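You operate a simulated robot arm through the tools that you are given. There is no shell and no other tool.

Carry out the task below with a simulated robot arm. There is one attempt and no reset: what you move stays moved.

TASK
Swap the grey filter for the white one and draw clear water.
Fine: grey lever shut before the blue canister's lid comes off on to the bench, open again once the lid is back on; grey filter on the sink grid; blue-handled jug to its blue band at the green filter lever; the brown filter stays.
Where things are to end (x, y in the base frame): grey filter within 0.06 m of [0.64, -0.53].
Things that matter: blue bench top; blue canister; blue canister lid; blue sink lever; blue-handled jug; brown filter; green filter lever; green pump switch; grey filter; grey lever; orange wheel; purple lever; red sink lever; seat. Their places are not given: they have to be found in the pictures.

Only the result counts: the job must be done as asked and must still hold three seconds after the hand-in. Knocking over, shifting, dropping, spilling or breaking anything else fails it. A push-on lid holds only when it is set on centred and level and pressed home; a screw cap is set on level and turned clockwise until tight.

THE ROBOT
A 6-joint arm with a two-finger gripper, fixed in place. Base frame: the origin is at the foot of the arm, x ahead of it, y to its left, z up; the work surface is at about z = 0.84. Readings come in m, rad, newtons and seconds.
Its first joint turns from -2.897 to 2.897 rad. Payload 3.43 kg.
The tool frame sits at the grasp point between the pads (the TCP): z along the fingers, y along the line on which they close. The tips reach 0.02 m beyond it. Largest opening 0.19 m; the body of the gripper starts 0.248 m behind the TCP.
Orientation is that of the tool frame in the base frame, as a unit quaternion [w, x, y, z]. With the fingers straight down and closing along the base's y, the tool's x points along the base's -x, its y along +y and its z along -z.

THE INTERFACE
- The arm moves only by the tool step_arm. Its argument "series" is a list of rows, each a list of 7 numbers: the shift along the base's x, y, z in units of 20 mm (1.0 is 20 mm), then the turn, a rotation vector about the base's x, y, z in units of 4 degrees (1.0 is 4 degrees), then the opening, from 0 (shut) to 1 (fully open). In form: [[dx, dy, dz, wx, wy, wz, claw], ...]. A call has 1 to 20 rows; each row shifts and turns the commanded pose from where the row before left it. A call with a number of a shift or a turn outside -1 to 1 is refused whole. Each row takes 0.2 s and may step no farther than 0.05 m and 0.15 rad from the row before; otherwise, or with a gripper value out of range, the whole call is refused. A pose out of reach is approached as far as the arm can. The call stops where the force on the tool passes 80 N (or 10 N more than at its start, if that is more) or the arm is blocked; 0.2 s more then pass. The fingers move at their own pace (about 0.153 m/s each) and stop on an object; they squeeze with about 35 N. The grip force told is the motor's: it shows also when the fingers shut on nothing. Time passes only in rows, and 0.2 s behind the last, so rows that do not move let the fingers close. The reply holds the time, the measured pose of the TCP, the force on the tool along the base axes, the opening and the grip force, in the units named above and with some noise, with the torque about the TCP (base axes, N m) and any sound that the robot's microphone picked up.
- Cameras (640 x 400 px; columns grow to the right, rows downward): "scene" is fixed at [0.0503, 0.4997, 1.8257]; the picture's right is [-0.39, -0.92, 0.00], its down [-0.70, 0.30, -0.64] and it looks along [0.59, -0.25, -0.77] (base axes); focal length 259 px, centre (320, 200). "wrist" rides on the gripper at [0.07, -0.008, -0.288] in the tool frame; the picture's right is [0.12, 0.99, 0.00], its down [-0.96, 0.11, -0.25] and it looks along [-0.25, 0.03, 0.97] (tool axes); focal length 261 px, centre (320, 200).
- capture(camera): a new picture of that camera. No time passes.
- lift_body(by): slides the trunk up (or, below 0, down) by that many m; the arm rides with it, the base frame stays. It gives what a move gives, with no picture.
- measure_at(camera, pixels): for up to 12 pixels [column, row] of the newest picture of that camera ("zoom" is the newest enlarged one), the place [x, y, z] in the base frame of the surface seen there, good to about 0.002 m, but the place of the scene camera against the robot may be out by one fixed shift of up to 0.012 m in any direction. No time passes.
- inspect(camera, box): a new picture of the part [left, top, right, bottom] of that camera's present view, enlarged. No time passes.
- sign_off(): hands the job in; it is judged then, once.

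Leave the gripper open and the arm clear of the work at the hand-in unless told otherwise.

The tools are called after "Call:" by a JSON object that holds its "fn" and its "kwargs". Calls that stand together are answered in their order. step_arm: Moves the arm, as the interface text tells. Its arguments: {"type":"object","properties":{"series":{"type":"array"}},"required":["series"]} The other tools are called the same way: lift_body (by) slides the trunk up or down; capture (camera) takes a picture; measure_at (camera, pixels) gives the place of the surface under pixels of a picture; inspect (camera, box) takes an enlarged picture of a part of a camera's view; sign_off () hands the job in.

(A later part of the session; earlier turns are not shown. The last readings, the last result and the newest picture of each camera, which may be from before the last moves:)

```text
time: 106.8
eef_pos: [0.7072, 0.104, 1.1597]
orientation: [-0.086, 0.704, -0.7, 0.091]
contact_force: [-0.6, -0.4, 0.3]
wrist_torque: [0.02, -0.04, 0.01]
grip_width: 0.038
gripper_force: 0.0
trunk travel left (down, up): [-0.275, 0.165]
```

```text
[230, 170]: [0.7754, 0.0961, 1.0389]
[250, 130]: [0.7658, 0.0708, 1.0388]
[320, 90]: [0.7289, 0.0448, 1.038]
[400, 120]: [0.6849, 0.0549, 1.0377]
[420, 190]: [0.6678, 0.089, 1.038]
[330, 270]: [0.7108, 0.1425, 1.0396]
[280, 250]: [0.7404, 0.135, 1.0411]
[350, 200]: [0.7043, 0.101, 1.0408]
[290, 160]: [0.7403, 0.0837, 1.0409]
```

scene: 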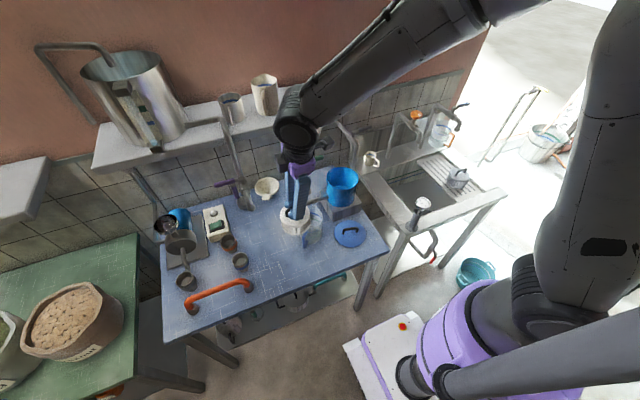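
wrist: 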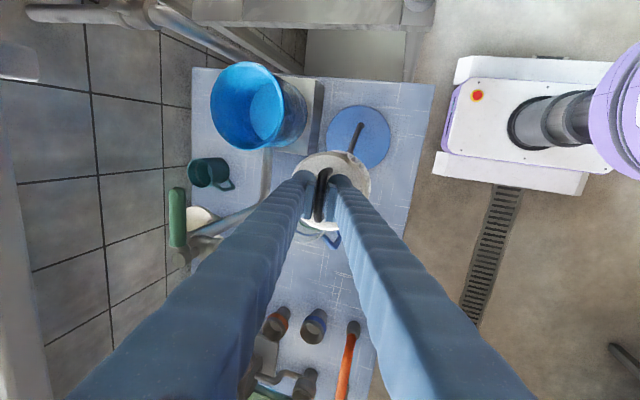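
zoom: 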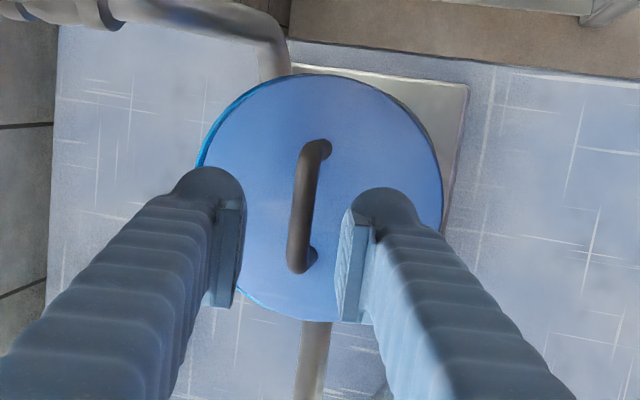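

The lid's height is right (≈1.039, level), but a rim of the canister shows on its +x side, so it looks shifted a few mm towards −x. Measuring edges to quantify.

Call:
{"fn": "inspect", "kwargs": {"camera": "wrist", "box": [280, 125, 380, 225]}}

Call:
{"fn": "measure_at", "kwargs": {"camera": "zoom", "pixels": [[120, 165], [130, 130], [160, 90], [220, 52], [300, 42], [380, 70], [430, 120], [455, 180], [460, 220], [110, 165], [120, 130], [150, 90]]}}

```text
4.00 times, centred on (330, 175) of wrist
```

zoom: 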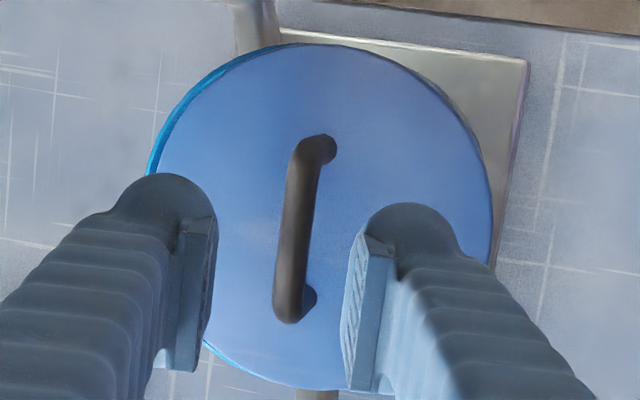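

```text
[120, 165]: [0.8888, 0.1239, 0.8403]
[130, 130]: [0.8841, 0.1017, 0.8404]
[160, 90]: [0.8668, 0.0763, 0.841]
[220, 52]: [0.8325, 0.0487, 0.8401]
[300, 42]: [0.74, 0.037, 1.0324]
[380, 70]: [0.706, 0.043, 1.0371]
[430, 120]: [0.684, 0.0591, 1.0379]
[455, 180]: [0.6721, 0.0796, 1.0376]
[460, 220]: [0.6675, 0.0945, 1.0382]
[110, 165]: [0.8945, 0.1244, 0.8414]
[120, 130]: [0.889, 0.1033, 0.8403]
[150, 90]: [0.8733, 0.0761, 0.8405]
```

Call:
{"fn": "measure_at", "kwargs": {"camera": "zoom", "pixels": [[164, 165], [176, 135], [206, 97], [250, 66], [320, 50], [400, 72], [448, 118], [477, 165], [488, 215], [300, 383], [153, 160], [186, 95]]}}

```text
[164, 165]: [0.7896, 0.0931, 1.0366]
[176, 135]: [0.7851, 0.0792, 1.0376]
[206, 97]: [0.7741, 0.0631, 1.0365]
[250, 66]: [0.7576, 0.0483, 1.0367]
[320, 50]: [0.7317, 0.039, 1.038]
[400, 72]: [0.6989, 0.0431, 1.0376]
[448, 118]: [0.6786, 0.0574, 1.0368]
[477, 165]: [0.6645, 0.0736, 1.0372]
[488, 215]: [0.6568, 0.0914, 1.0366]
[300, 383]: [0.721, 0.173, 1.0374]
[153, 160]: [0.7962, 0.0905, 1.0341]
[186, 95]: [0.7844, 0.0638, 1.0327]
```

The lid sits about 5.5 mm too far towards −x (centre ≈ (0.7235, 0.106) instead of (0.729, 0.105)). I'll regrip it, lift it slightly, recentre, set it down gently, and press from above afterwards. Measuring the bar first.

Call:
{"fn": "measure_at", "kwargs": {"camera": "zoom", "pixels": [[305, 160], [302, 180], [299, 200], [296, 230], [292, 260], [288, 290], [285, 310], [315, 140]]}}

```text
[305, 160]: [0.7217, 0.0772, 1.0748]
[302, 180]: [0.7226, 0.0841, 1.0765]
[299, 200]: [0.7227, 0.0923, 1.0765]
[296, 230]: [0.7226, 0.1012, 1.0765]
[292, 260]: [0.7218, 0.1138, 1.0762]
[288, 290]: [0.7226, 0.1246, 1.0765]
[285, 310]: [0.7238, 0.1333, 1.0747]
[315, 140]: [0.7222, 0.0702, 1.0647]
```

Bar now at x≈0.7225. Descending onto it again.

Call:
{"fn": "step_arm", "kwargs": {"series": [[-0.31, 0.02, 0, 0, 0, 0, 0.18], [0.216, 0, -0.862, 0, 0, 0, 0.17], [0.216, 0, -0.862, 0, 0, 0, 0.16], [0.216, 0, -0.862, 0, 0, 0, 0.16], [0.216, 0, -0.862, 0, 0, 0, 0.16], [0.216, 0, -0.862, 0, 0, 0, 0.16], [0, 0, 0, 0, 0, 0, 0.16]]}}

Call:
{"fn": "inspect", "kwargs": {"camera": "wrist", "box": [260, 110, 400, 250]}}

```text
time: 108.4
eef_pos: [0.7212, 0.1042, 1.0728]
orientation: [-0.087, 0.704, -0.699, 0.091]
contact_force: [-0.1, -0.1, 1.7]
wrist_torque: [0.02, -0.03, -0.02]
grip_width: 0.0305
gripper_force: 0.1
trunk travel left (down, up): [-0.275, 0.165]
```

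```text
2.86 times, centred on (330, 180) of wrist
```

zoom: 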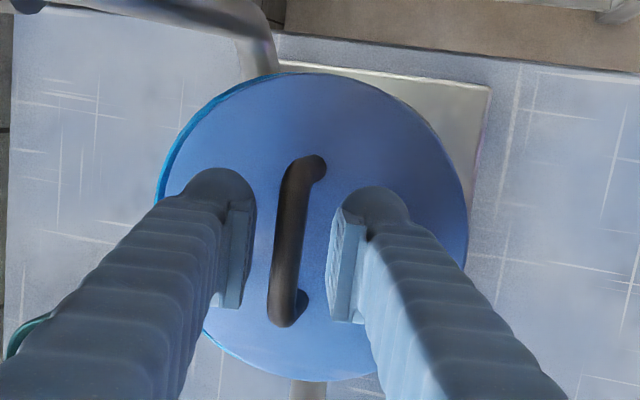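

Centred on the bar. Closing and lifting gently, watching the force (in case it had latched).

Call:
{"fn": "step_arm", "kwargs": {"series": [[0, 0, 0, 0, 0, 0, 0], [0, 0, 0, 0, 0, 0, 0], [0, 0, 0, 0, 0, 0, 0], [0, 0, 0.2, 0, 0, 0, 0], [0, 0, 0.2, 0, 0, 0, 0]]}}

```text
time: 109.6
eef_pos: [0.7223, 0.1055, 1.0809]
orientation: [-0.088, 0.703, -0.7, 0.09]
contact_force: [-0.6, -0.4, 0.3]
wrist_torque: [-0.02, 0.02, -0.01]
grip_width: 0.0075
gripper_force: 35.0
trunk travel left (down, up): [-0.275, 0.165]
```

It lifts freely. Raising to z≈1.11 and shifting +6 mm in x, then measuring level and centre.

Call:
{"fn": "step_arm", "kwargs": {"series": [[0, 0, 0.7, 0, 0, 0, 0], [0, 0, 0.7, 0, 0, 0, 0], [0.3, 0, 0, 0, 0, 0, 0], [0, 0, 0, 0, 0, 0, 0]]}}

Call:
{"fn": "inspect", "kwargs": {"camera": "wrist", "box": [280, 125, 380, 225]}}

Call:
{"fn": "measure_at", "kwargs": {"camera": "zoom", "pixels": [[130, 180], [150, 130], [200, 75], [260, 45], [330, 35], [400, 50], [460, 100], [495, 160], [505, 200], [140, 180], [490, 160], [330, 45]]}}

```text
time: 110.6
eef_pos: [0.7292, 0.1041, 1.1098]
orientation: [-0.087, 0.703, -0.7, 0.09]
contact_force: [-0.6, -0.1, 0.0]
wrist_torque: [0.03, -0.02, 0.0]
grip_width: 0.0071
gripper_force: 35.0
trunk travel left (down, up): [-0.275, 0.165]
```

```text
4.00 times, centred on (330, 175) of wrist
```

zoom: 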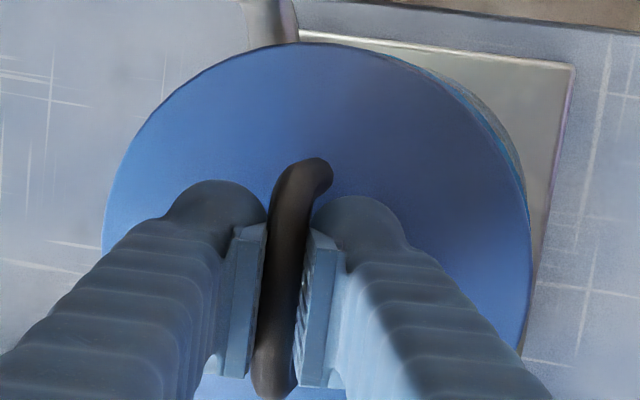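

```text
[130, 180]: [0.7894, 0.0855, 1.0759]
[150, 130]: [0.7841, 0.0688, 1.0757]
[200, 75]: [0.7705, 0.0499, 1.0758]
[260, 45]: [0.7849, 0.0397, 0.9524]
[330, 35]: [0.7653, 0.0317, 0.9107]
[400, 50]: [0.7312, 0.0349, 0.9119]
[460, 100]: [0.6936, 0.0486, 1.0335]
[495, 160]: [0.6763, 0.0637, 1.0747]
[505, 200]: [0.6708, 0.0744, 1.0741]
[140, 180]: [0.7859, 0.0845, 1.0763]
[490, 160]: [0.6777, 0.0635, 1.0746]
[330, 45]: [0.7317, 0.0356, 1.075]
```

Nearly level (0.9° high at +x). Measuring edge points for the centre.

Call:
{"fn": "measure_at", "kwargs": {"camera": "zoom", "pixels": [[106, 225], [116, 180], [138, 140], [168, 102], [210, 70], [262, 50], [310, 46], [370, 54], [425, 82], [475, 130], [508, 185], [526, 240]]}}

```text
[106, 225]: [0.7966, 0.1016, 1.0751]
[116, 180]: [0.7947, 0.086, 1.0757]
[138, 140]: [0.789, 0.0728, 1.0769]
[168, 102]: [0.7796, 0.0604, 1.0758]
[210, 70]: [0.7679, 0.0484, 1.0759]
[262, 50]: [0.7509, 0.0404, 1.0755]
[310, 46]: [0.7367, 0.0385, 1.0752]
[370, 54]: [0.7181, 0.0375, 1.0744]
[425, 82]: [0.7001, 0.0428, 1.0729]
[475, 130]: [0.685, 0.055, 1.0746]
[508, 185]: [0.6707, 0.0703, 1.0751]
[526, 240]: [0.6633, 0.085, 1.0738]
```

Lid centre in hand ≈ (0.729, 0.1045) – on target. Small tilt trim, then lowering to just touch.

Call:
{"fn": "step_arm", "kwargs": {"series": [[0.03, 0.02, -0.3, 0, 0.2, 0, 0], [0, 0, -0.4, 0, 0, 0, 0], [0, 0, -0.4, 0, 0, 0, 0], [0, 0, -0.3, 0, 0, 0, 0], [0, 0, -0.2, 0, 0, 0, 0], [0, 0, -0.1, 0, 0, 0, 0]]}}

```text
time: 112.0
eef_pos: [0.7279, 0.1059, 1.0752]
orientation: [-0.083, 0.704, -0.7, 0.085]
contact_force: [-1.0, -0.2, 0.0]
wrist_torque: [-0.02, 0.04, -0.02]
grip_width: 0.0074
gripper_force: 34.6
trunk travel left (down, up): [-0.275, 0.165]
```

Call:
{"fn": "step_arm", "kwargs": {"series": [[0, 0, -0.06, 0, 0, 0, 0], [0, 0, -0.06, 0, 0, 0, 0]]}}

```text
time: 112.6
eef_pos: [0.7282, 0.1054, 1.0717]
orientation: [-0.083, 0.704, -0.7, 0.085]
contact_force: [0.5, -0.4, -0.1]
wrist_torque: [-0.01, -0.01, 0.0]
grip_width: 0.0069
gripper_force: 35.0
trunk travel left (down, up): [-0.275, 0.165]
```

Call:
{"fn": "step_arm", "kwargs": {"series": [[0, 0, -0.06, 0, 0, 0, 0], [0, 0, 0, 0, 0, 0, 0]]}}

Call:
{"fn": "inspect", "kwargs": {"camera": "wrist", "box": [280, 125, 380, 225]}}

Call:
{"fn": "measure_at", "kwargs": {"camera": "zoom", "pixels": [[130, 200], [160, 130], [210, 85], [280, 60], [350, 60], [420, 90], [470, 140], [500, 200], [106, 225], [526, 240]]}}

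Call:
{"fn": "inspect", "kwargs": {"camera": "scene", "box": [310, 140, 380, 210]}}

```text
time: 113.2
eef_pos: [0.7282, 0.1049, 1.0705]
orientation: [-0.082, 0.704, -0.7, 0.085]
contact_force: [-1.4, -1.1, -0.2]
wrist_torque: [-0.01, 0.02, -0.02]
grip_width: 0.0073
gripper_force: 35.3
trunk travel left (down, up): [-0.275, 0.165]
```

```text
4.00 times, centred on (330, 175) of wrist
```

zoom: 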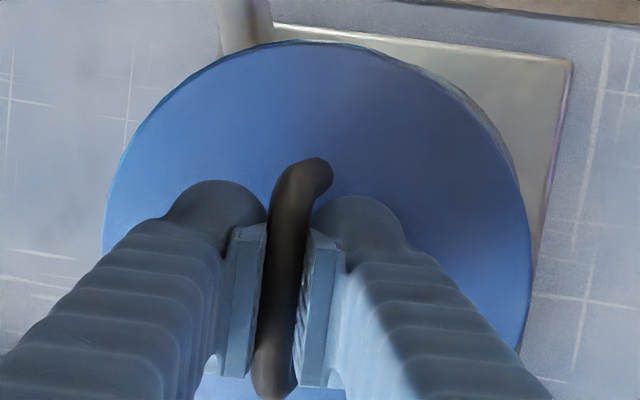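

```text
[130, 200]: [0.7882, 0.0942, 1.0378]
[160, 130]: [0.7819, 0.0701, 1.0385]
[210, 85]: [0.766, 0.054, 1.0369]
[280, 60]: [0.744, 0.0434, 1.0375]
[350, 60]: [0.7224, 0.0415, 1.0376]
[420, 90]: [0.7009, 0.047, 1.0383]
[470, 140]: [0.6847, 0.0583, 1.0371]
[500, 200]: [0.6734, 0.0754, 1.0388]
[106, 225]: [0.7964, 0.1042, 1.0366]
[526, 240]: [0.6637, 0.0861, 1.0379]
```

```text
5.71 times, centred on (345, 175) of scene
```

zoom: 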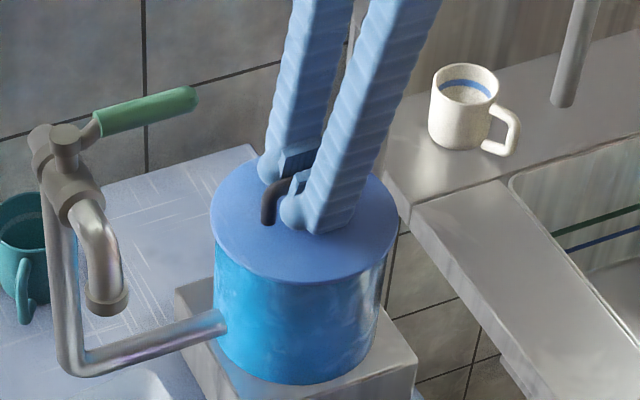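

The lid is centred (edges 0.6637–0.7964) and level at its original height. Releasing gently here – the finger tips are ~6 mm above the lid – with an upward motion.

Call:
{"fn": "step_arm", "kwargs": {"series": [[0, 0, 0.1, 0, 0, 0, 0.1], [0, 0, 0.2, 0, 0, 0, 0.14], [-0.05, 0, 0.2, 0, 0, 0, 0.16], [-0.12, 0, 0.5, 0, 0, 0, 0.16], [-0.18, 0, 0.7, 0, 0, 0, 0.18], [-0.24, 0, 1, 0, 0, 0, 0.2], [-0.24, 0, 1, 0, 0, 0, 0.2], [-0.24, 0, 1, 0, 0, 0, 0.2]]}}

Call:
{"fn": "inspect", "kwargs": {"camera": "scene", "box": [310, 140, 380, 210]}}

Call:
{"fn": "inspect", "kwargs": {"camera": "wrist", "box": [280, 125, 380, 225]}}

Call:
{"fn": "measure_at", "kwargs": {"camera": "zoom", "pixels": [[164, 165], [176, 135], [206, 97], [250, 66], [320, 50], [400, 72], [448, 118], [477, 165], [488, 215], [299, 200], [292, 260], [305, 160]]}}

```text
time: 115.0
eef_pos: [0.7068, 0.106, 1.1628]
orientation: [-0.083, 0.704, -0.701, 0.084]
contact_force: [-0.3, -0.3, -0.2]
wrist_torque: [-0.01, -0.03, 0.0]
grip_width: 0.0381
gripper_force: 0.1
trunk travel left (down, up): [-0.275, 0.165]
```

```text
5.71 times, centred on (345, 175) of scene
```

zoom: 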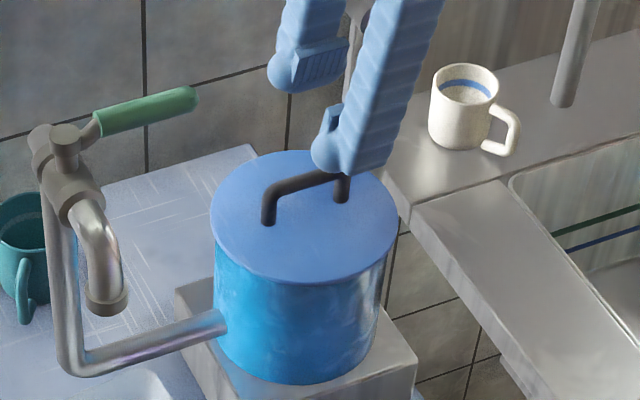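

```text
4.00 times, centred on (330, 175) of wrist
```

zoom: 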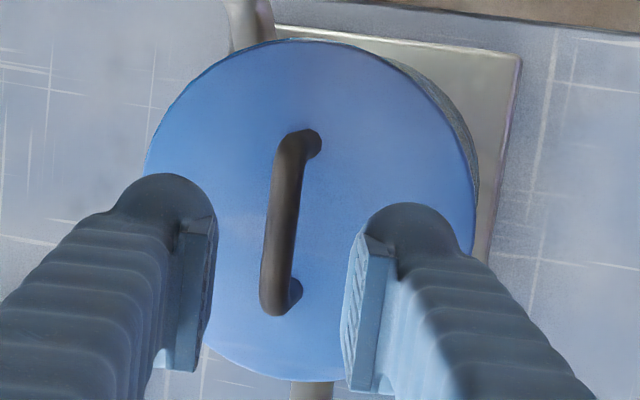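

```text
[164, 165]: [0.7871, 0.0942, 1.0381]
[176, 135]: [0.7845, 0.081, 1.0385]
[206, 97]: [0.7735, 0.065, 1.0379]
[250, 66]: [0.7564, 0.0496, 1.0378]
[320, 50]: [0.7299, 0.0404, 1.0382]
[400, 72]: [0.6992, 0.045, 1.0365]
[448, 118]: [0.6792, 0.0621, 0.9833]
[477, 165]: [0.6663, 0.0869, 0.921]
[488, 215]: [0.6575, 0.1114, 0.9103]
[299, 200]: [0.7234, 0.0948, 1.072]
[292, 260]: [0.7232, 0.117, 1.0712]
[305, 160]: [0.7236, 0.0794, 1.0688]
```

The lid is centred and flush now. To press it home squarely I'll bring the tool vertical and back to the initial yaw (closing along y) at a safe height, then push down on the bar with closed fingers.

Call:
{"fn": "step_arm", "kwargs": {"series": [[-0.2, 0, 1, 0.1, 0.83, 0, 0.2], [-0.2, 0, 1, 0, 0.83, 0, 0.2], [-0.1, 0, 1, 0, 0.83, 0, 0.2], [0, 0, 1, 0, 0.84, 0, 0.2], [0, 0, 0.4, 0, 0, -1, 0.2], [0, 0, 0, 0, 0, -1, 0], [0, 0, 0, 0, 0, -1, 0], [0, 0, 0, 0, 0, -1, 0], [0, 0, 0, 0, 0, -1, 0], [0, 0, 0, 0, 0, -1, 0], [0, 0, 0, 0, 0, -1, 0], [0, 0, 0, 0, 0, -1, 0], [0, 0, 0, 0, 0, -1, 0], [0, 0, 0, 0, 0, -1, 0], [0, 0, 0, 0, 0, -1, 0], [0, 0, 0, 0, 0, -1, 0], [0, 0, 0, 0, 0, -1, 0], [0, 0, 0, 0, 0, -1, 0], [0, 0, 0, 0, 0, -1, 0], [0, 0, 0, 0, 0, -1, 0]]}}

Call:
{"fn": "step_arm", "kwargs": {"series": [[0, 0, 0, 0, 0, -1, 0], [0, 0, 0, 0, 0, -1, 0], [0, 0, 0, 0, 0, -1, 0], [0, 0, 0, 0, 0, -1, 0], [0, 0, 0, 0, 0, -1, 0], [0, 0, 0, 0, 0, -1, 0], [0, 0, 0, 0, 0, -0.5, 0], [0, 0, 0, 0, 0, 0, 0]]}}

Call:
{"fn": "capture", "kwargs": {"camera": "wrist"}}

```text
time: 119.2
eef_pos: [0.6983, 0.1059, 1.2521]
orientation: [0.002, -0.226, 0.974, -0.002]
contact_force: [-1.2, 0.4, 0.0]
wrist_torque: [0.0, -0.02, 0.0]
grip_width: 0.0002
gripper_force: 34.7
trunk travel left (down, up): [-0.275, 0.165]
```

```text
time: 121.0
eef_pos: [0.6974, 0.1045, 1.2528]
orientation: [0.002, -0.002, 1.0, -0.002]
contact_force: [-0.9, -0.1, -0.7]
wrist_torque: [0.01, 0.02, 0.0]
grip_width: 0.0
gripper_force: 34.9
trunk travel left (down, up): [-0.275, 0.165]
```

```text
taken
```

wrist: 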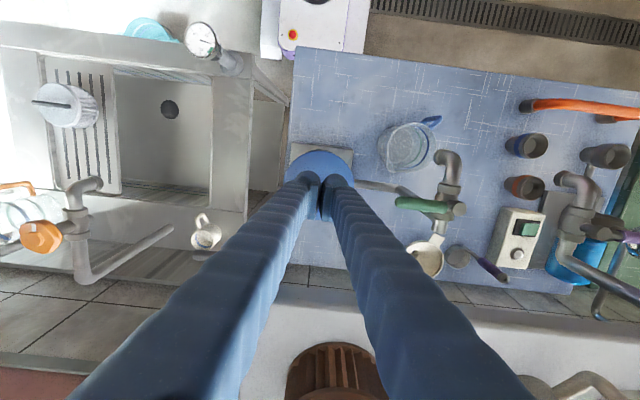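

Positioning the closed fingers over the bar centre (0.729, 0.105) and descending.

Call:
{"fn": "step_arm", "kwargs": {"series": [[0.8, 0, 0, 0, 0, 0, 0], [0.78, 0.03, 0, 0, 0, 0, 0], [0, 0, -1, 0, 0, 0, 0], [0, 0, -1, 0, 0, 0, 0], [0, 0, -1, 0, 0, 0, 0], [0, 0, -1, 0, 0, 0, 0], [0, 0, -1, 0, 0, 0, 0], [0, 0, -1, 0, 0, 0, 0], [0, 0, -1, 0, 0, 0, 0]]}}

Call:
{"fn": "inspect", "kwargs": {"camera": "scene", "box": [310, 130, 380, 210]}}

```text
time: 123.0
eef_pos: [0.7281, 0.1066, 1.1132]
orientation: [0.001, -0.002, 1.0, -0.003]
contact_force: [0.1, 0.1, 0.1]
wrist_torque: [0.0, 0.01, -0.01]
grip_width: 0.0
gripper_force: 34.0
trunk travel left (down, up): [-0.275, 0.165]
```

```text
5.00 times, centred on (345, 170) of scene
```

zoom: 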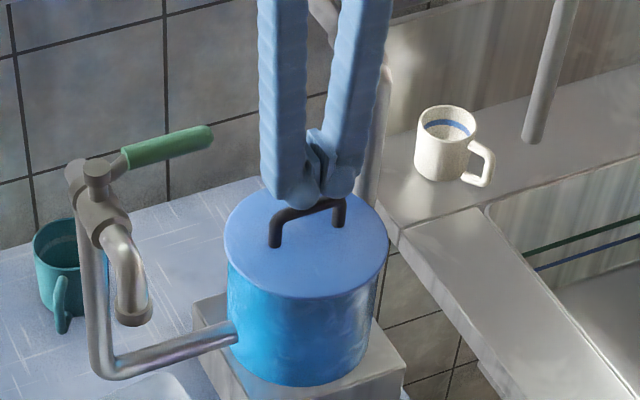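

Right over the bar. Pressing down in small steps.

Call:
{"fn": "step_arm", "kwargs": {"series": [[0, 0, -0.3, 0, 0, 0, 0], [0, 0, -0.2, 0, 0, 0, 0], [0, 0, -0.15, 0, 0, 0, 0], [0, 0, -0.15, 0, 0, 0, 0]]}}

```text
time: 124.0
eef_pos: [0.729, 0.1061, 1.0965]
orientation: [0.002, -0.003, 1.0, -0.002]
contact_force: [-0.7, 0.3, 0.7]
wrist_torque: [0.01, -0.01, 0.0]
grip_width: 0.0
gripper_force: 34.4
trunk travel left (down, up): [-0.275, 0.165]
```

Call:
{"fn": "step_arm", "kwargs": {"series": [[0, 0, -0.1, 0, 0, 0, 0], [0, 0, -0.1, 0, 0, 0, 0], [0, 0, 0, 0, 0, 0, 0]]}}

```text
time: 124.8
eef_pos: [0.7296, 0.1058, 1.0944]
orientation: [0.003, -0.003, 1.0, -0.002]
contact_force: [0.4, -0.2, 26.4]
wrist_torque: [0.09, -0.01, -0.03]
grip_width: 0.006
gripper_force: 33.8
trunk travel left (down, up): [-0.275, 0.165]
```

+26 N straight down. A bit more, then look.

Call:
{"fn": "step_arm", "kwargs": {"series": [[0, 0, -0.1, 0, 0, 0, 0], [0, 0, -0.05, 0, 0, 0, 0], [0, 0, 0, 0, 0, 0, 0]]}}

Call:
{"fn": "inspect", "kwargs": {"camera": "scene", "box": [310, 130, 380, 210]}}

Call:
{"fn": "measure_at", "kwargs": {"camera": "zoom", "pixels": [[240, 230], [260, 270], [320, 280], [370, 250], [380, 220], [270, 205]]}}

```text
time: 125.6
eef_pos: [0.7289, 0.1064, 1.0949]
orientation: [0.007, -0.003, 1.0, -0.002]
contact_force: [6.2, 1.9, 67.4]
wrist_torque: [0.07, -0.15, -0.03]
grip_width: 0.006
gripper_force: 34.5
trunk travel left (down, up): [-0.275, 0.165]
```

```text
5.00 times, centred on (345, 170) of scene
```

zoom: 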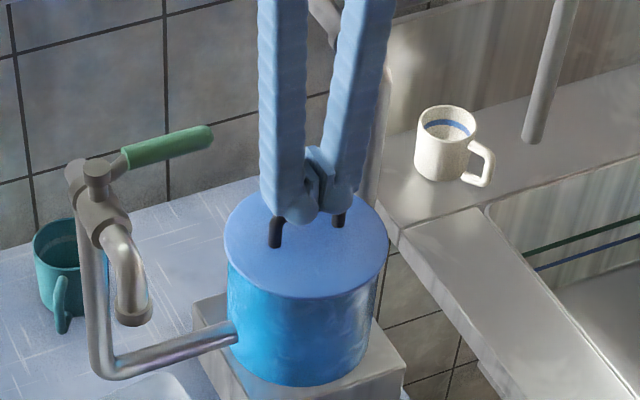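

```text
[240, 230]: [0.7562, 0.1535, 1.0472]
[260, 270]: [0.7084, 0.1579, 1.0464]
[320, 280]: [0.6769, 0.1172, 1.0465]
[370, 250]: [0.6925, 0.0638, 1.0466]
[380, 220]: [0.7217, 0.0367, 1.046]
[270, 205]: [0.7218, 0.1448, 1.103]
```

67 N vertical and the lid stays level (1.038). That is pressed home. Lifting off vertically.

Call:
{"fn": "step_arm", "kwargs": {"series": [[0, 0, 0.2, 0, 0, 0, 0], [0, 0, 0.3, 0, 0, 0, 0], [0, 0, 0.5, 0, 0, 0, 0], [0, 0, 1, 0, 0, 0, 0], [0, 0, 1, 0, 0, 0, 0], [0, 0, 1, 0, 0, 0, 0], [0, 0, 1, 0, 0, 0, 0], [-0.5, 0, 1, 0, 0, 0, 0], [-0.5, 0, 1, 0, 0, 0, 0]]}}

Call:
{"fn": "inspect", "kwargs": {"camera": "scene", "box": [310, 130, 380, 210]}}

Call:
{"fn": "capture", "kwargs": {"camera": "wrist"}}

```text
time: 127.6
eef_pos: [0.7082, 0.1075, 1.2289]
orientation: [0.002, -0.002, 1.0, -0.003]
contact_force: [-0.2, 0.3, -0.8]
wrist_torque: [-0.01, -0.04, -0.01]
grip_width: 0.0004
gripper_force: 34.5
trunk travel left (down, up): [-0.275, 0.165]
```

```text
5.00 times, centred on (345, 170) of scene
```

zoom: 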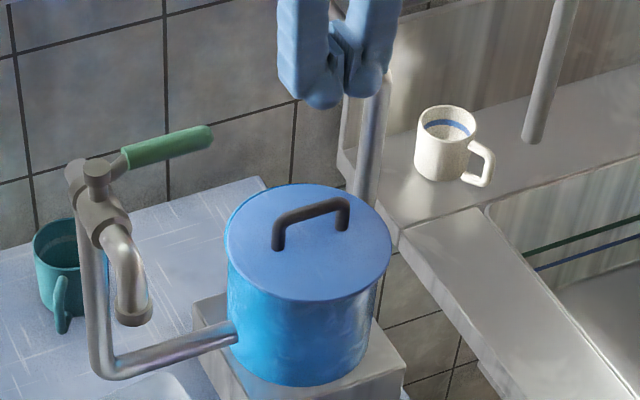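

```text
taken
```

wrist: 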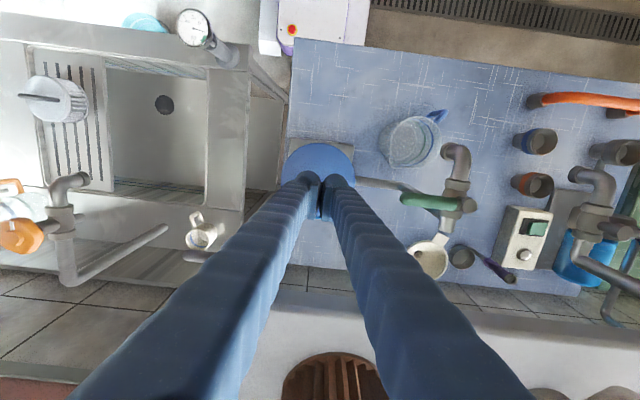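

A thin rim shows on the lid's far side again, so it may have slid a little when I lifted off. Moving the hand back to get a full view and measure.

Call:
{"fn": "step_arm", "kwargs": {"series": [[-1, 0, 0.5, 0, 0, 0, 0], [-1, 0, 0.5, 0, 0, 0, 0], [-1, 0, 0.5, 0, 0, 0, 0], [-1, -1, 0, 0, 0, 0, 0], [0, -1, 0, 0, 0, 0, 0], [0, -1, 0, 0, 0, 0, 0], [0, -1, 0, 0, 0, 0, 0]]}}

Call:
{"fn": "inspect", "kwargs": {"camera": "wrist", "box": [310, 160, 410, 260]}}

Call:
{"fn": "capture", "kwargs": {"camera": "wrist"}}

```text
time: 129.2
eef_pos: [0.6296, 0.025, 1.2589]
orientation: [0.002, -0.003, 1.0, -0.003]
contact_force: [-0.5, 0.6, -0.1]
wrist_torque: [0.01, 0.0, -0.03]
grip_width: 0.0
gripper_force: 34.6
trunk travel left (down, up): [-0.275, 0.165]
```

```text
4.00 times, centred on (360, 210) of wrist
```

zoom: 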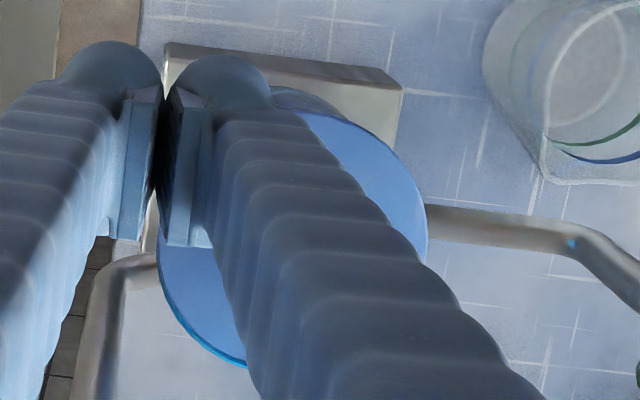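

```text
taken
```

wrist: 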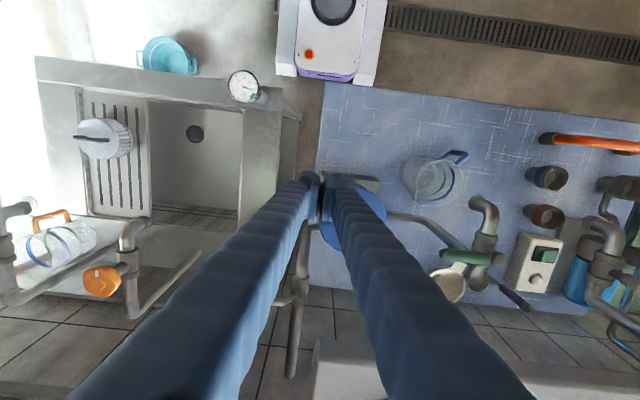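

Still hidden behind a finger; moving further to −y.

Call:
{"fn": "step_arm", "kwargs": {"series": [[0, -1, 0, 0, 0, 0, 0], [0, -1, 0, 0, 0, 0, 0], [0, -1, 0, 0, 0, 0, 0], [0, -1, 0, 0, 0, 0, 0], [0, -1, 0, 0, 0, 0, 0], [0, 0, 0, 0, 0, 0, 0]]}}

Call:
{"fn": "inspect", "kwargs": {"camera": "wrist", "box": [350, 160, 450, 260]}}

Call:
{"fn": "inspect", "kwargs": {"camera": "scene", "box": [316, 150, 372, 220]}}

```text
time: 130.6
eef_pos: [0.6269, -0.0732, 1.2591]
orientation: [0.002, -0.002, 1.0, -0.002]
contact_force: [-0.6, 0.9, 0.7]
wrist_torque: [0.05, 0.0, 0.02]
grip_width: 0.0
gripper_force: 34.5
trunk travel left (down, up): [-0.275, 0.165]
```

```text
4.00 times, centred on (400, 210) of wrist
```

zoom: 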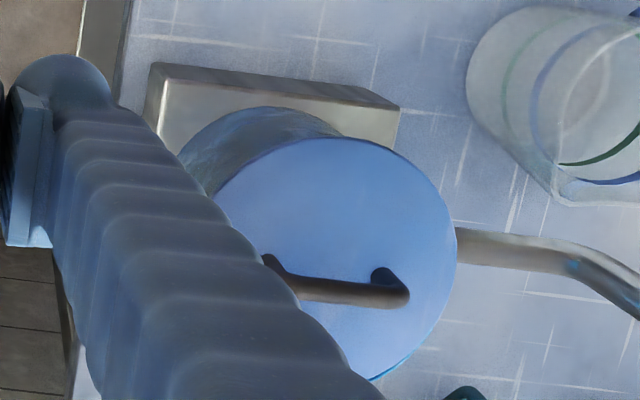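

```text
5.71 times, centred on (344, 185) of scene
```

zoom: 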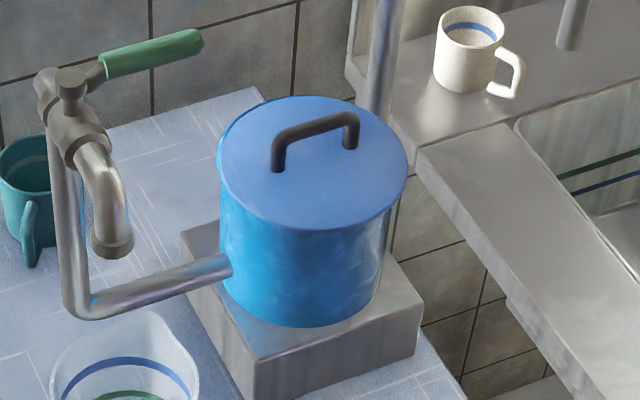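

Measuring the lid edges in both views to quantify the shift.

Call:
{"fn": "measure_at", "kwargs": {"camera": "zoom", "pixels": [[224, 165], [235, 190], [265, 215], [300, 226], [345, 220], [385, 198], [403, 170], [395, 140], [370, 115], [330, 101], [280, 105], [240, 130]]}}

Call:
{"fn": "inspect", "kwargs": {"camera": "wrist", "box": [350, 160, 450, 260]}}

Call:
{"fn": "measure_at", "kwargs": {"camera": "zoom", "pixels": [[225, 185], [250, 160], [300, 142], [350, 142], [400, 162], [435, 200], [450, 240], [448, 280], [430, 320], [400, 355], [370, 374], [340, 290]]}}

```text
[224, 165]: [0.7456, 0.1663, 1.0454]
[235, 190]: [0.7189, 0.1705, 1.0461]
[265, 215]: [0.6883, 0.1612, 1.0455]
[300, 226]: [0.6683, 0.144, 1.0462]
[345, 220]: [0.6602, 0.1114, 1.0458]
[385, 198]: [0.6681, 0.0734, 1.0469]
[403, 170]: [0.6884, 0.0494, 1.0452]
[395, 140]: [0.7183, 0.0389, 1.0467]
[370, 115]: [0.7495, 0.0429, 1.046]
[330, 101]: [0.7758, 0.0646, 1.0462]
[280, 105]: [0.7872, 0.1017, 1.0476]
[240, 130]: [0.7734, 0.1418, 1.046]
```

```text
4.00 times, centred on (400, 210) of wrist
```

zoom: 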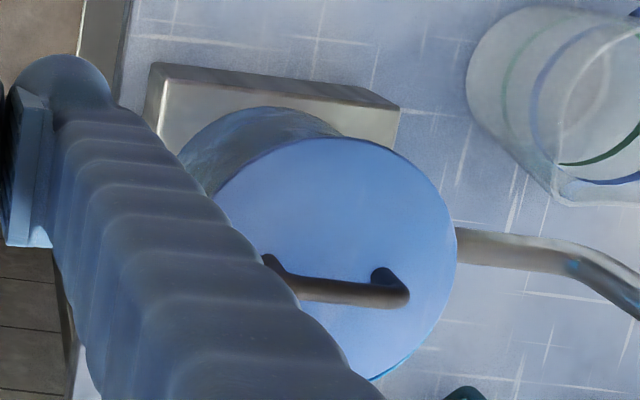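

```text
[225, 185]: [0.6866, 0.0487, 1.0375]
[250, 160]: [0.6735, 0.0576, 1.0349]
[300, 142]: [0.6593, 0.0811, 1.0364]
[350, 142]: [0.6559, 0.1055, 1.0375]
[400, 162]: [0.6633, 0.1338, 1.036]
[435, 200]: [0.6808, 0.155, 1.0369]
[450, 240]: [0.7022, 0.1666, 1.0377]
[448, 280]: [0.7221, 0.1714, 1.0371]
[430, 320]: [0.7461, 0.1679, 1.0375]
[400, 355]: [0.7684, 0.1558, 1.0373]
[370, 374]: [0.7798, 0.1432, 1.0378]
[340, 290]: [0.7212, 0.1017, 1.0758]
```

The lid is again ≈5.5 mm towards −x (centre ≈ (0.7235, 0.105)); it apparently slid while I unloaded. I'll nudge it sideways by its bar with the closed fingers (no vertical load) to learn whether it is loose and to recentre it. First approach on the −x side of the bar.

Call:
{"fn": "step_arm", "kwargs": {"series": [[0.4, 1, -0.3, 0, 0, 0, 0], [0.4, 1, -0.3, 0, 0, 0, 0], [0.4, 1, -0.3, 0, 0, 0, 0], [0.4, 1, -0.3, 0, 0, 0, 0], [0.4, 1, -0.3, 0, 0, 0, 0], [0.2, 1, -0.3, 0, 0, 0, 0], [0, 1, -0.3, 0, 0, 0, 0], [0, 1, -0.3, 0, 0, 0, 0], [0, 0.9, -0.3, 0, 0, 0, 0], [0, 0, -1, 0, 0, 0, 0], [0, 0, -1, 0, 0, 0, 0], [0, 0, -1, 0, 0, 0, 0]]}}

Call:
{"fn": "inspect", "kwargs": {"camera": "scene", "box": [310, 130, 380, 210]}}

```text
time: 133.2
eef_pos: [0.6739, 0.1031, 1.1463]
orientation: [0.002, -0.002, 1.0, -0.003]
contact_force: [0.9, 0.6, 0.2]
wrist_torque: [-0.06, 0.04, -0.01]
grip_width: 0.0
gripper_force: 34.1
trunk travel left (down, up): [-0.275, 0.165]
```

```text
5.00 times, centred on (345, 170) of scene
```

zoom: 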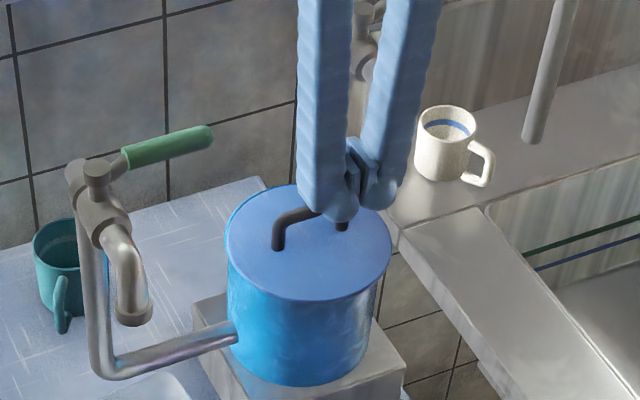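

Lowering beside the bar (−x side) to z≈1.068.

Call:
{"fn": "step_arm", "kwargs": {"series": [[0, 0, -1, 0, 0, 0, 0], [0, 0, -1, 0, 0, 0, 0], [0, 0, -1, 0, 0, 0, 0], [0, 0, -0.8, 0, 0, 0, 0], [0.4, 0, 0, 0, 0, 0, 0], [0.3, 0, 0, 0, 0, 0, 0]]}}

Call:
{"fn": "inspect", "kwargs": {"camera": "scene", "box": [310, 130, 380, 210]}}

```text
time: 134.6
eef_pos: [0.6874, 0.1036, 1.0702]
orientation: [0.002, -0.003, 1.0, -0.003]
contact_force: [0.0, 0.4, -0.8]
wrist_torque: [0.0, 0.03, -0.01]
grip_width: 0.0001
gripper_force: 34.4
trunk travel left (down, up): [-0.275, 0.165]
```

```text
5.00 times, centred on (345, 170) of scene
```

zoom: 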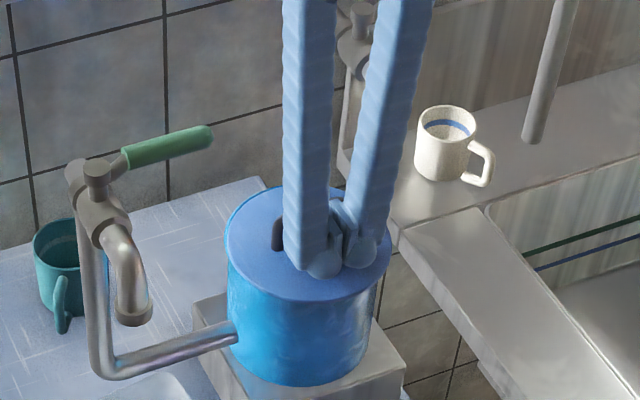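

Pushing +x in 2 mm steps.

Call:
{"fn": "step_arm", "kwargs": {"series": [[0.1, 0, 0, 0, 0, 0, 0], [0.1, 0, 0, 0, 0, 0, 0], [0.1, 0, 0, 0, 0, 0, 0], [0.1, 0, 0, 0, 0, 0, 0]]}}

Call:
{"fn": "step_arm", "kwargs": {"series": [[0.1, 0, 0, 0, 0, 0, 0], [0.05, 0, 0, 0, 0, 0, 0]]}}

Call:
{"fn": "inspect", "kwargs": {"camera": "scene", "box": [310, 130, 380, 210]}}

```text
time: 135.6
eef_pos: [0.6962, 0.1033, 1.0709]
orientation: [0.001, -0.003, 1.0, -0.002]
contact_force: [0.6, 1.0, 0.1]
wrist_torque: [-0.03, 0.0, -0.01]
grip_width: 0.0
gripper_force: 34.7
trunk travel left (down, up): [-0.275, 0.165]
```

```text
time: 136.2
eef_pos: [0.698, 0.1035, 1.0705]
orientation: [0.002, -0.002, 1.0, -0.002]
contact_force: [-0.6, -0.3, -0.4]
wrist_torque: [0.01, -0.02, -0.01]
grip_width: 0.0003
gripper_force: 34.0
trunk travel left (down, up): [-0.275, 0.165]
```

```text
5.00 times, centred on (345, 170) of scene
```

zoom: 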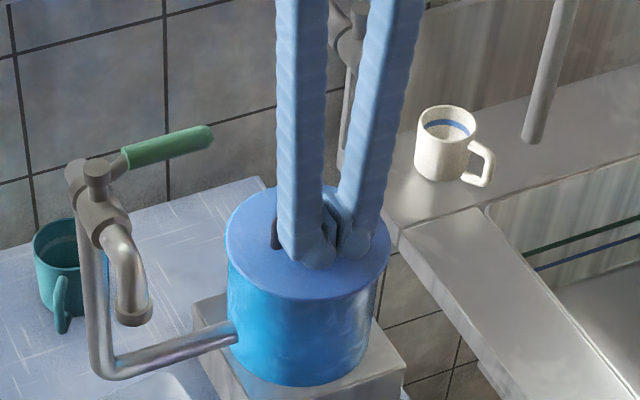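

Call:
{"fn": "step_arm", "kwargs": {"series": [[0.1, 0, 0, 0, 0, 0, 0], [0.05, 0, 0, 0, 0, 0, 0]]}}

Call:
{"fn": "inspect", "kwargs": {"camera": "scene", "box": [310, 130, 380, 210]}}

Call:
{"fn": "measure_at", "kwargs": {"camera": "zoom", "pixels": [[230, 250], [245, 275], [275, 292], [320, 297], [360, 280], [380, 260], [387, 240], [300, 188], [260, 197], [235, 225]]}}

```text
time: 136.8
eef_pos: [0.7013, 0.1039, 1.0692]
orientation: [0.002, -0.002, 1.0, -0.003]
contact_force: [0.1, 0.1, -0.5]
wrist_torque: [0.03, 0.02, 0.01]
grip_width: 0.0061
gripper_force: 33.6
trunk travel left (down, up): [-0.275, 0.165]
```

```text
5.00 times, centred on (345, 170) of scene
```

zoom: 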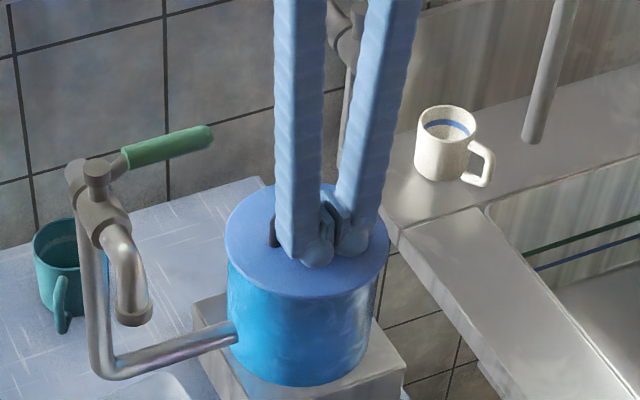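

```text
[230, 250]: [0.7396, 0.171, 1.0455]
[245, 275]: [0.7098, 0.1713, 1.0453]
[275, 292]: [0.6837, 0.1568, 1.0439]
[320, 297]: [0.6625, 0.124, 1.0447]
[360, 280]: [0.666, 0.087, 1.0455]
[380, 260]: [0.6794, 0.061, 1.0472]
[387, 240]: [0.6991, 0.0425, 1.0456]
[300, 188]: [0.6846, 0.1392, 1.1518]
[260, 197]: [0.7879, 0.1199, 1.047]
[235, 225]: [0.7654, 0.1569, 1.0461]
```

The bar was touched and the lid has moved +x with practically no force, so it is loose. Retreating in −x and measuring its position.

Call:
{"fn": "step_arm", "kwargs": {"series": [[-0.3, 0, 0, 0, 0, 0, 0], [-0.5, 0, 0, 0, 0, 0, 0], [-0.5, 0, 0.5, 0, 0, 0, 0], [-0.5, 0, 1, 0, 0, 0, 0], [-0.5, -0.5, 1, 0, 0, 0, 0], [0, -1, 1, 0, 0, 0, 0], [0, -1, 1, 0, 0, 0, 0], [0, -1, 1, 0, 0, 0, 0], [0, -1, 1, 0, 0, 0, 0], [0, -1, 1, 0, 0, 0, 0], [0, -1, 0.5, 0, 0, 0, 0], [0, -1, 0, 0, 0, 0, 0], [0, -1, 0, 0, 0, 0, 0]]}}

Call:
{"fn": "inspect", "kwargs": {"camera": "wrist", "box": [340, 160, 440, 260]}}

Call:
{"fn": "inspect", "kwargs": {"camera": "scene", "box": [316, 150, 372, 220]}}

Call:
{"fn": "measure_at", "kwargs": {"camera": "zoom", "pixels": [[222, 165], [233, 190], [263, 215], [298, 226], [343, 220], [383, 198], [399, 170], [391, 140], [366, 115], [330, 101], [280, 105], [240, 130]]}}

```text
time: 139.6
eef_pos: [0.6555, -0.0687, 1.2309]
orientation: [0.002, -0.002, 1.0, -0.003]
contact_force: [0.0, 0.5, 0.3]
wrist_torque: [0.07, -0.01, 0.01]
grip_width: 0.0
gripper_force: 34.1
trunk travel left (down, up): [-0.275, 0.165]
```

```text
4.00 times, centred on (390, 210) of wrist
```

zoom: 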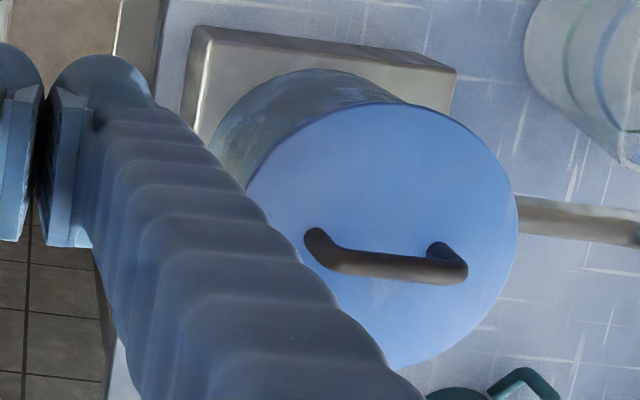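

```text
5.71 times, centred on (344, 185) of scene
```

zoom: 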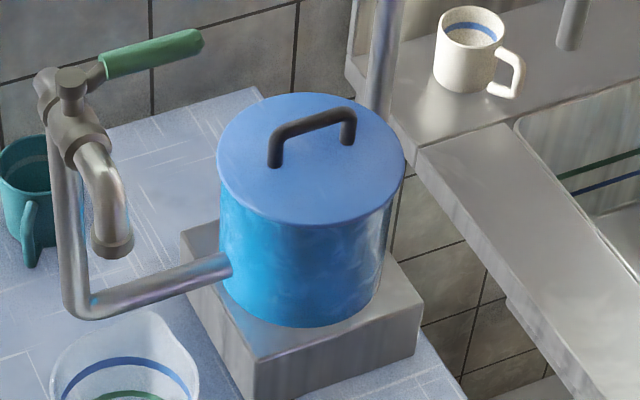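

```text
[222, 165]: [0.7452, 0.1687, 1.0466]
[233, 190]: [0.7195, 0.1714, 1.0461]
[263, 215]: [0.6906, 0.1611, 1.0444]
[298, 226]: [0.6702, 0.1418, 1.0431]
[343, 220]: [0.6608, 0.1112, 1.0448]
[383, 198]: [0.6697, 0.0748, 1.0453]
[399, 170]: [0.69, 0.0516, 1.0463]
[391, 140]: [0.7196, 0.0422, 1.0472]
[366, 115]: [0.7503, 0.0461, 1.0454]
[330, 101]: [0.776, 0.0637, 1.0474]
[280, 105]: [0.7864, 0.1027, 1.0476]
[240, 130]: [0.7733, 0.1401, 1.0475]
```

By image the lid is back at its original outline (within ~1 mm). Checking its level with the wrist camera.

Call:
{"fn": "inspect", "kwargs": {"camera": "wrist", "box": [340, 160, 440, 260]}}

Call:
{"fn": "measure_at", "kwargs": {"camera": "zoom", "pixels": [[255, 185], [290, 145], [340, 118], [400, 112], [450, 130], [490, 165], [510, 205], [508, 260], [490, 300], [455, 340], [410, 362], [390, 200]]}}

```text
4.00 times, centred on (390, 210) of wrist
```

zoom: 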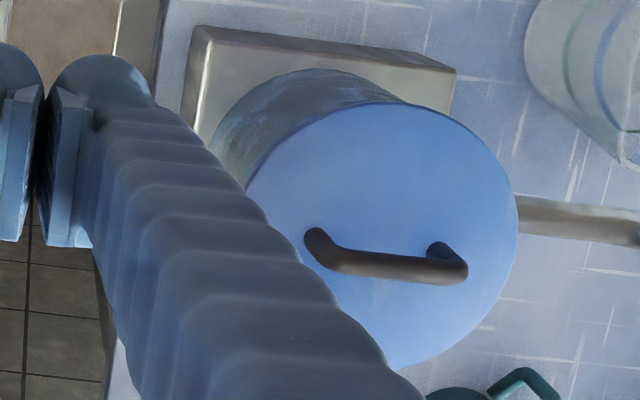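

```text
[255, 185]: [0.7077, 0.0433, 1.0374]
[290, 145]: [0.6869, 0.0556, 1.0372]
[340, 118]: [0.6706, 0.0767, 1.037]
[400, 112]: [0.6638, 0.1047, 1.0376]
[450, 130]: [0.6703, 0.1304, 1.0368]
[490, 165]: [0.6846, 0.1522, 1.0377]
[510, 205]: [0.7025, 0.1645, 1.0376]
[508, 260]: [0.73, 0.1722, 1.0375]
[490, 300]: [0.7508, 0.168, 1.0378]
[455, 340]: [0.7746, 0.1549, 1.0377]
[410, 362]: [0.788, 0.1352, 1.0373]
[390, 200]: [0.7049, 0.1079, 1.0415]
```

Lid is level (1.0374 all round) and centred within ~1 mm at its original height. I'd like one clean press: fingers opened to ~84 mm, straddling the handle, tips pressing on the lid's flat top symmetrically. Moving above it.

Call:
{"fn": "step_arm", "kwargs": {"series": [[0.41, 0.968, 0, 0, 0, 0, 0.442], [0.41, 0.968, 0, 0, 0, 0, 0.442], [0.41, 0.968, 0, 0, 0, 0, 0.442], [0.41, 0.968, 0, 0, 0, 0, 0.442], [0.41, 0.968, 0, 0, 0, 0, 0.442], [0.41, 0.968, 0, 0, 0, 0, 0.442], [0.41, 0.968, 0, 0, 0, 0, 0.442], [0.41, 0.968, 0, 0, 0, 0, 0.442], [0.4, 0.97, 0, 0, 0, 0, 0.442], [0, 0, -1, 0, 0, 0, 0.442], [0, 0, -1, 0, 0, 0, 0.442], [0, 0, -1, 0, 0, 0, 0.442], [0, 0, -1, 0, 0, 0, 0.442]]}}

Call:
{"fn": "inspect", "kwargs": {"camera": "wrist", "box": [260, 120, 380, 240]}}

Call:
{"fn": "inspect", "kwargs": {"camera": "scene", "box": [310, 130, 380, 210]}}

```text
time: 142.4
eef_pos: [0.7305, 0.1078, 1.1501]
orientation: [0.001, -0.002, 1.0, -0.002]
contact_force: [0.6, 0.1, -0.2]
wrist_torque: [0.0, 0.02, 0.0]
grip_width: 0.084
gripper_force: 0.1
trunk travel left (down, up): [-0.275, 0.165]
```

```text
3.33 times, centred on (320, 180) of wrist
```

zoom: 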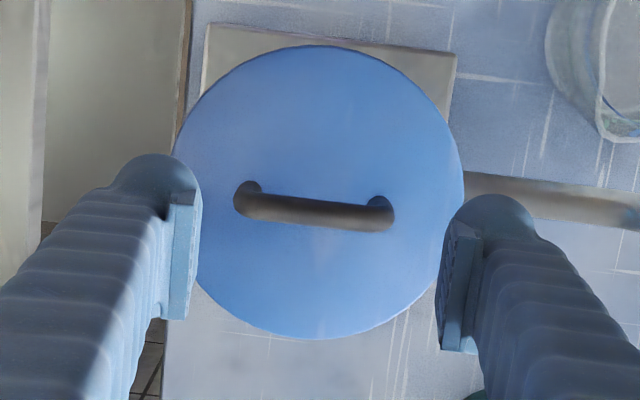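

```text
5.00 times, centred on (345, 170) of scene
```

zoom: 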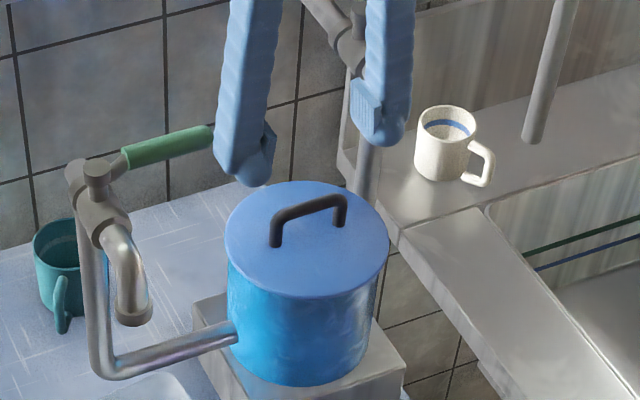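

The fingers straddle the handle. Descending to just above the lid surface.

Call:
{"fn": "step_arm", "kwargs": {"series": [[-0.05, -0.1, -1, 0, 0, 0, 0.442], [0, 0, -1, 0, 0, 0, 0.442], [0, 0, -1, 0, 0, 0, 0.442], [0, 0, -1, 0, 0, 0, 0.442], [0, 0, -0.2, 0, 0, 0, 0.442], [0, 0, -0.1, 0, 0, 0, 0.442]]}}

Call:
{"fn": "inspect", "kwargs": {"camera": "scene", "box": [310, 130, 380, 210]}}

```text
time: 143.8
eef_pos: [0.728, 0.1052, 1.0642]
orientation: [0.003, -0.003, 1.0, -0.003]
contact_force: [0.1, -0.5, 0.4]
wrist_torque: [0.01, -0.03, 0.0]
grip_width: 0.084
gripper_force: 0.0
trunk travel left (down, up): [-0.275, 0.165]
```

```text
5.00 times, centred on (345, 170) of scene
```

zoom: 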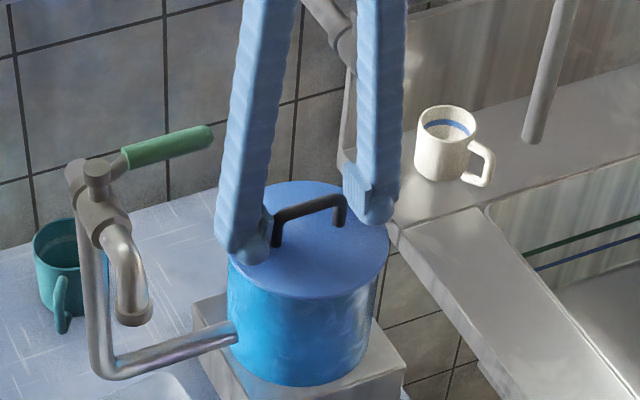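

Straddling cleanly with tips just above the lid. Pressing down in 1.5–2 mm steps.

Call:
{"fn": "step_arm", "kwargs": {"series": [[0, 0, -0.1, 0, 0, 0, 0.442], [0, 0, -0.1, 0, 0, 0, 0.442], [0, 0, -0.1, 0, 0, 0, 0.442], [0, 0, 0, 0, 0, 0, 0.442]]}}

```text
time: 144.8
eef_pos: [0.727, 0.1066, 1.0569]
orientation: [0.002, -0.002, 1.0, -0.002]
contact_force: [0.0, -0.1, -0.9]
wrist_torque: [-0.01, 0.02, 0.01]
grip_width: 0.0838
gripper_force: 0.1
trunk travel left (down, up): [-0.275, 0.165]
```

Call:
{"fn": "step_arm", "kwargs": {"series": [[0, 0, -0.08, 0, 0, 0, 0.442], [0, 0, -0.08, 0, 0, 0, 0.442], [0, 0, 0, 0, 0, 0, 0.442]]}}

```text
time: 145.6
eef_pos: [0.7275, 0.1059, 1.0558]
orientation: [0.001, -0.003, 1.0, -0.002]
contact_force: [-1.3, 0.0, 5.6]
wrist_torque: [0.26, -0.01, 0.0]
grip_width: 0.0842
gripper_force: 0.1
trunk travel left (down, up): [-0.275, 0.165]
```

Contact (+5.6 N). Pressing to ~40–50 N.

Call:
{"fn": "step_arm", "kwargs": {"series": [[0, 0, -0.1, 0, 0, 0, 0.442], [0, 0, -0.06, 0, 0, 0, 0.442], [0, 0, 0, 0, 0, 0, 0.442]]}}

```text
time: 146.4
eef_pos: [0.7286, 0.1065, 1.0548]
orientation: [0.004, -0.001, 1.0, -0.002]
contact_force: [5.4, 1.7, 39.1]
wrist_torque: [0.91, -0.07, -0.04]
grip_width: 0.0842
gripper_force: 0.2
trunk travel left (down, up): [-0.275, 0.165]
```

39 N down, but with 5 N sideways (+x on the tool). I trim the sideways force by a small +x command before unloading.

Call:
{"fn": "step_arm", "kwargs": {"series": [[0.04, 0.01, 0, 0, 0, 0, 0.442], [0, 0, 0, 0, 0, 0, 0.442]]}}

```text
time: 147.0
eef_pos: [0.7275, 0.1073, 1.0544]
orientation: [0.004, -0.002, 1.0, -0.003]
contact_force: [5.5, -0.3, 53.4]
wrist_torque: [1.18, -0.19, -0.07]
grip_width: 0.0842
gripper_force: 0.0
trunk travel left (down, up): [-0.275, 0.165]
```

Call:
{"fn": "step_arm", "kwargs": {"series": [[0.05, 0, 0.05, 0, 0, 0, 0.442], [0, 0, 0, 0, 0, 0, 0.442]]}}

```text
time: 147.6
eef_pos: [0.7278, 0.1065, 1.0549]
orientation: [0.002, -0.002, 1.0, -0.002]
contact_force: [3.4, -0.7, 50.0]
wrist_torque: [1.23, -0.09, -0.07]
grip_width: 0.0841
gripper_force: 0.2
trunk travel left (down, up): [-0.275, 0.165]
```

Call:
{"fn": "step_arm", "kwargs": {"series": [[0.05, 0, 0.08, 0, 0, 0, 0.442], [0, 0, 0, 0, 0, 0, 0.442]]}}

```text
time: 148.2
eef_pos: [0.7287, 0.1068, 1.0549]
orientation: [0.0, -0.003, 1.0, -0.003]
contact_force: [-0.7, -1.4, 33.1]
wrist_torque: [1.07, -0.01, 0.01]
grip_width: 0.0843
gripper_force: 0.5
trunk travel left (down, up): [-0.275, 0.165]
```

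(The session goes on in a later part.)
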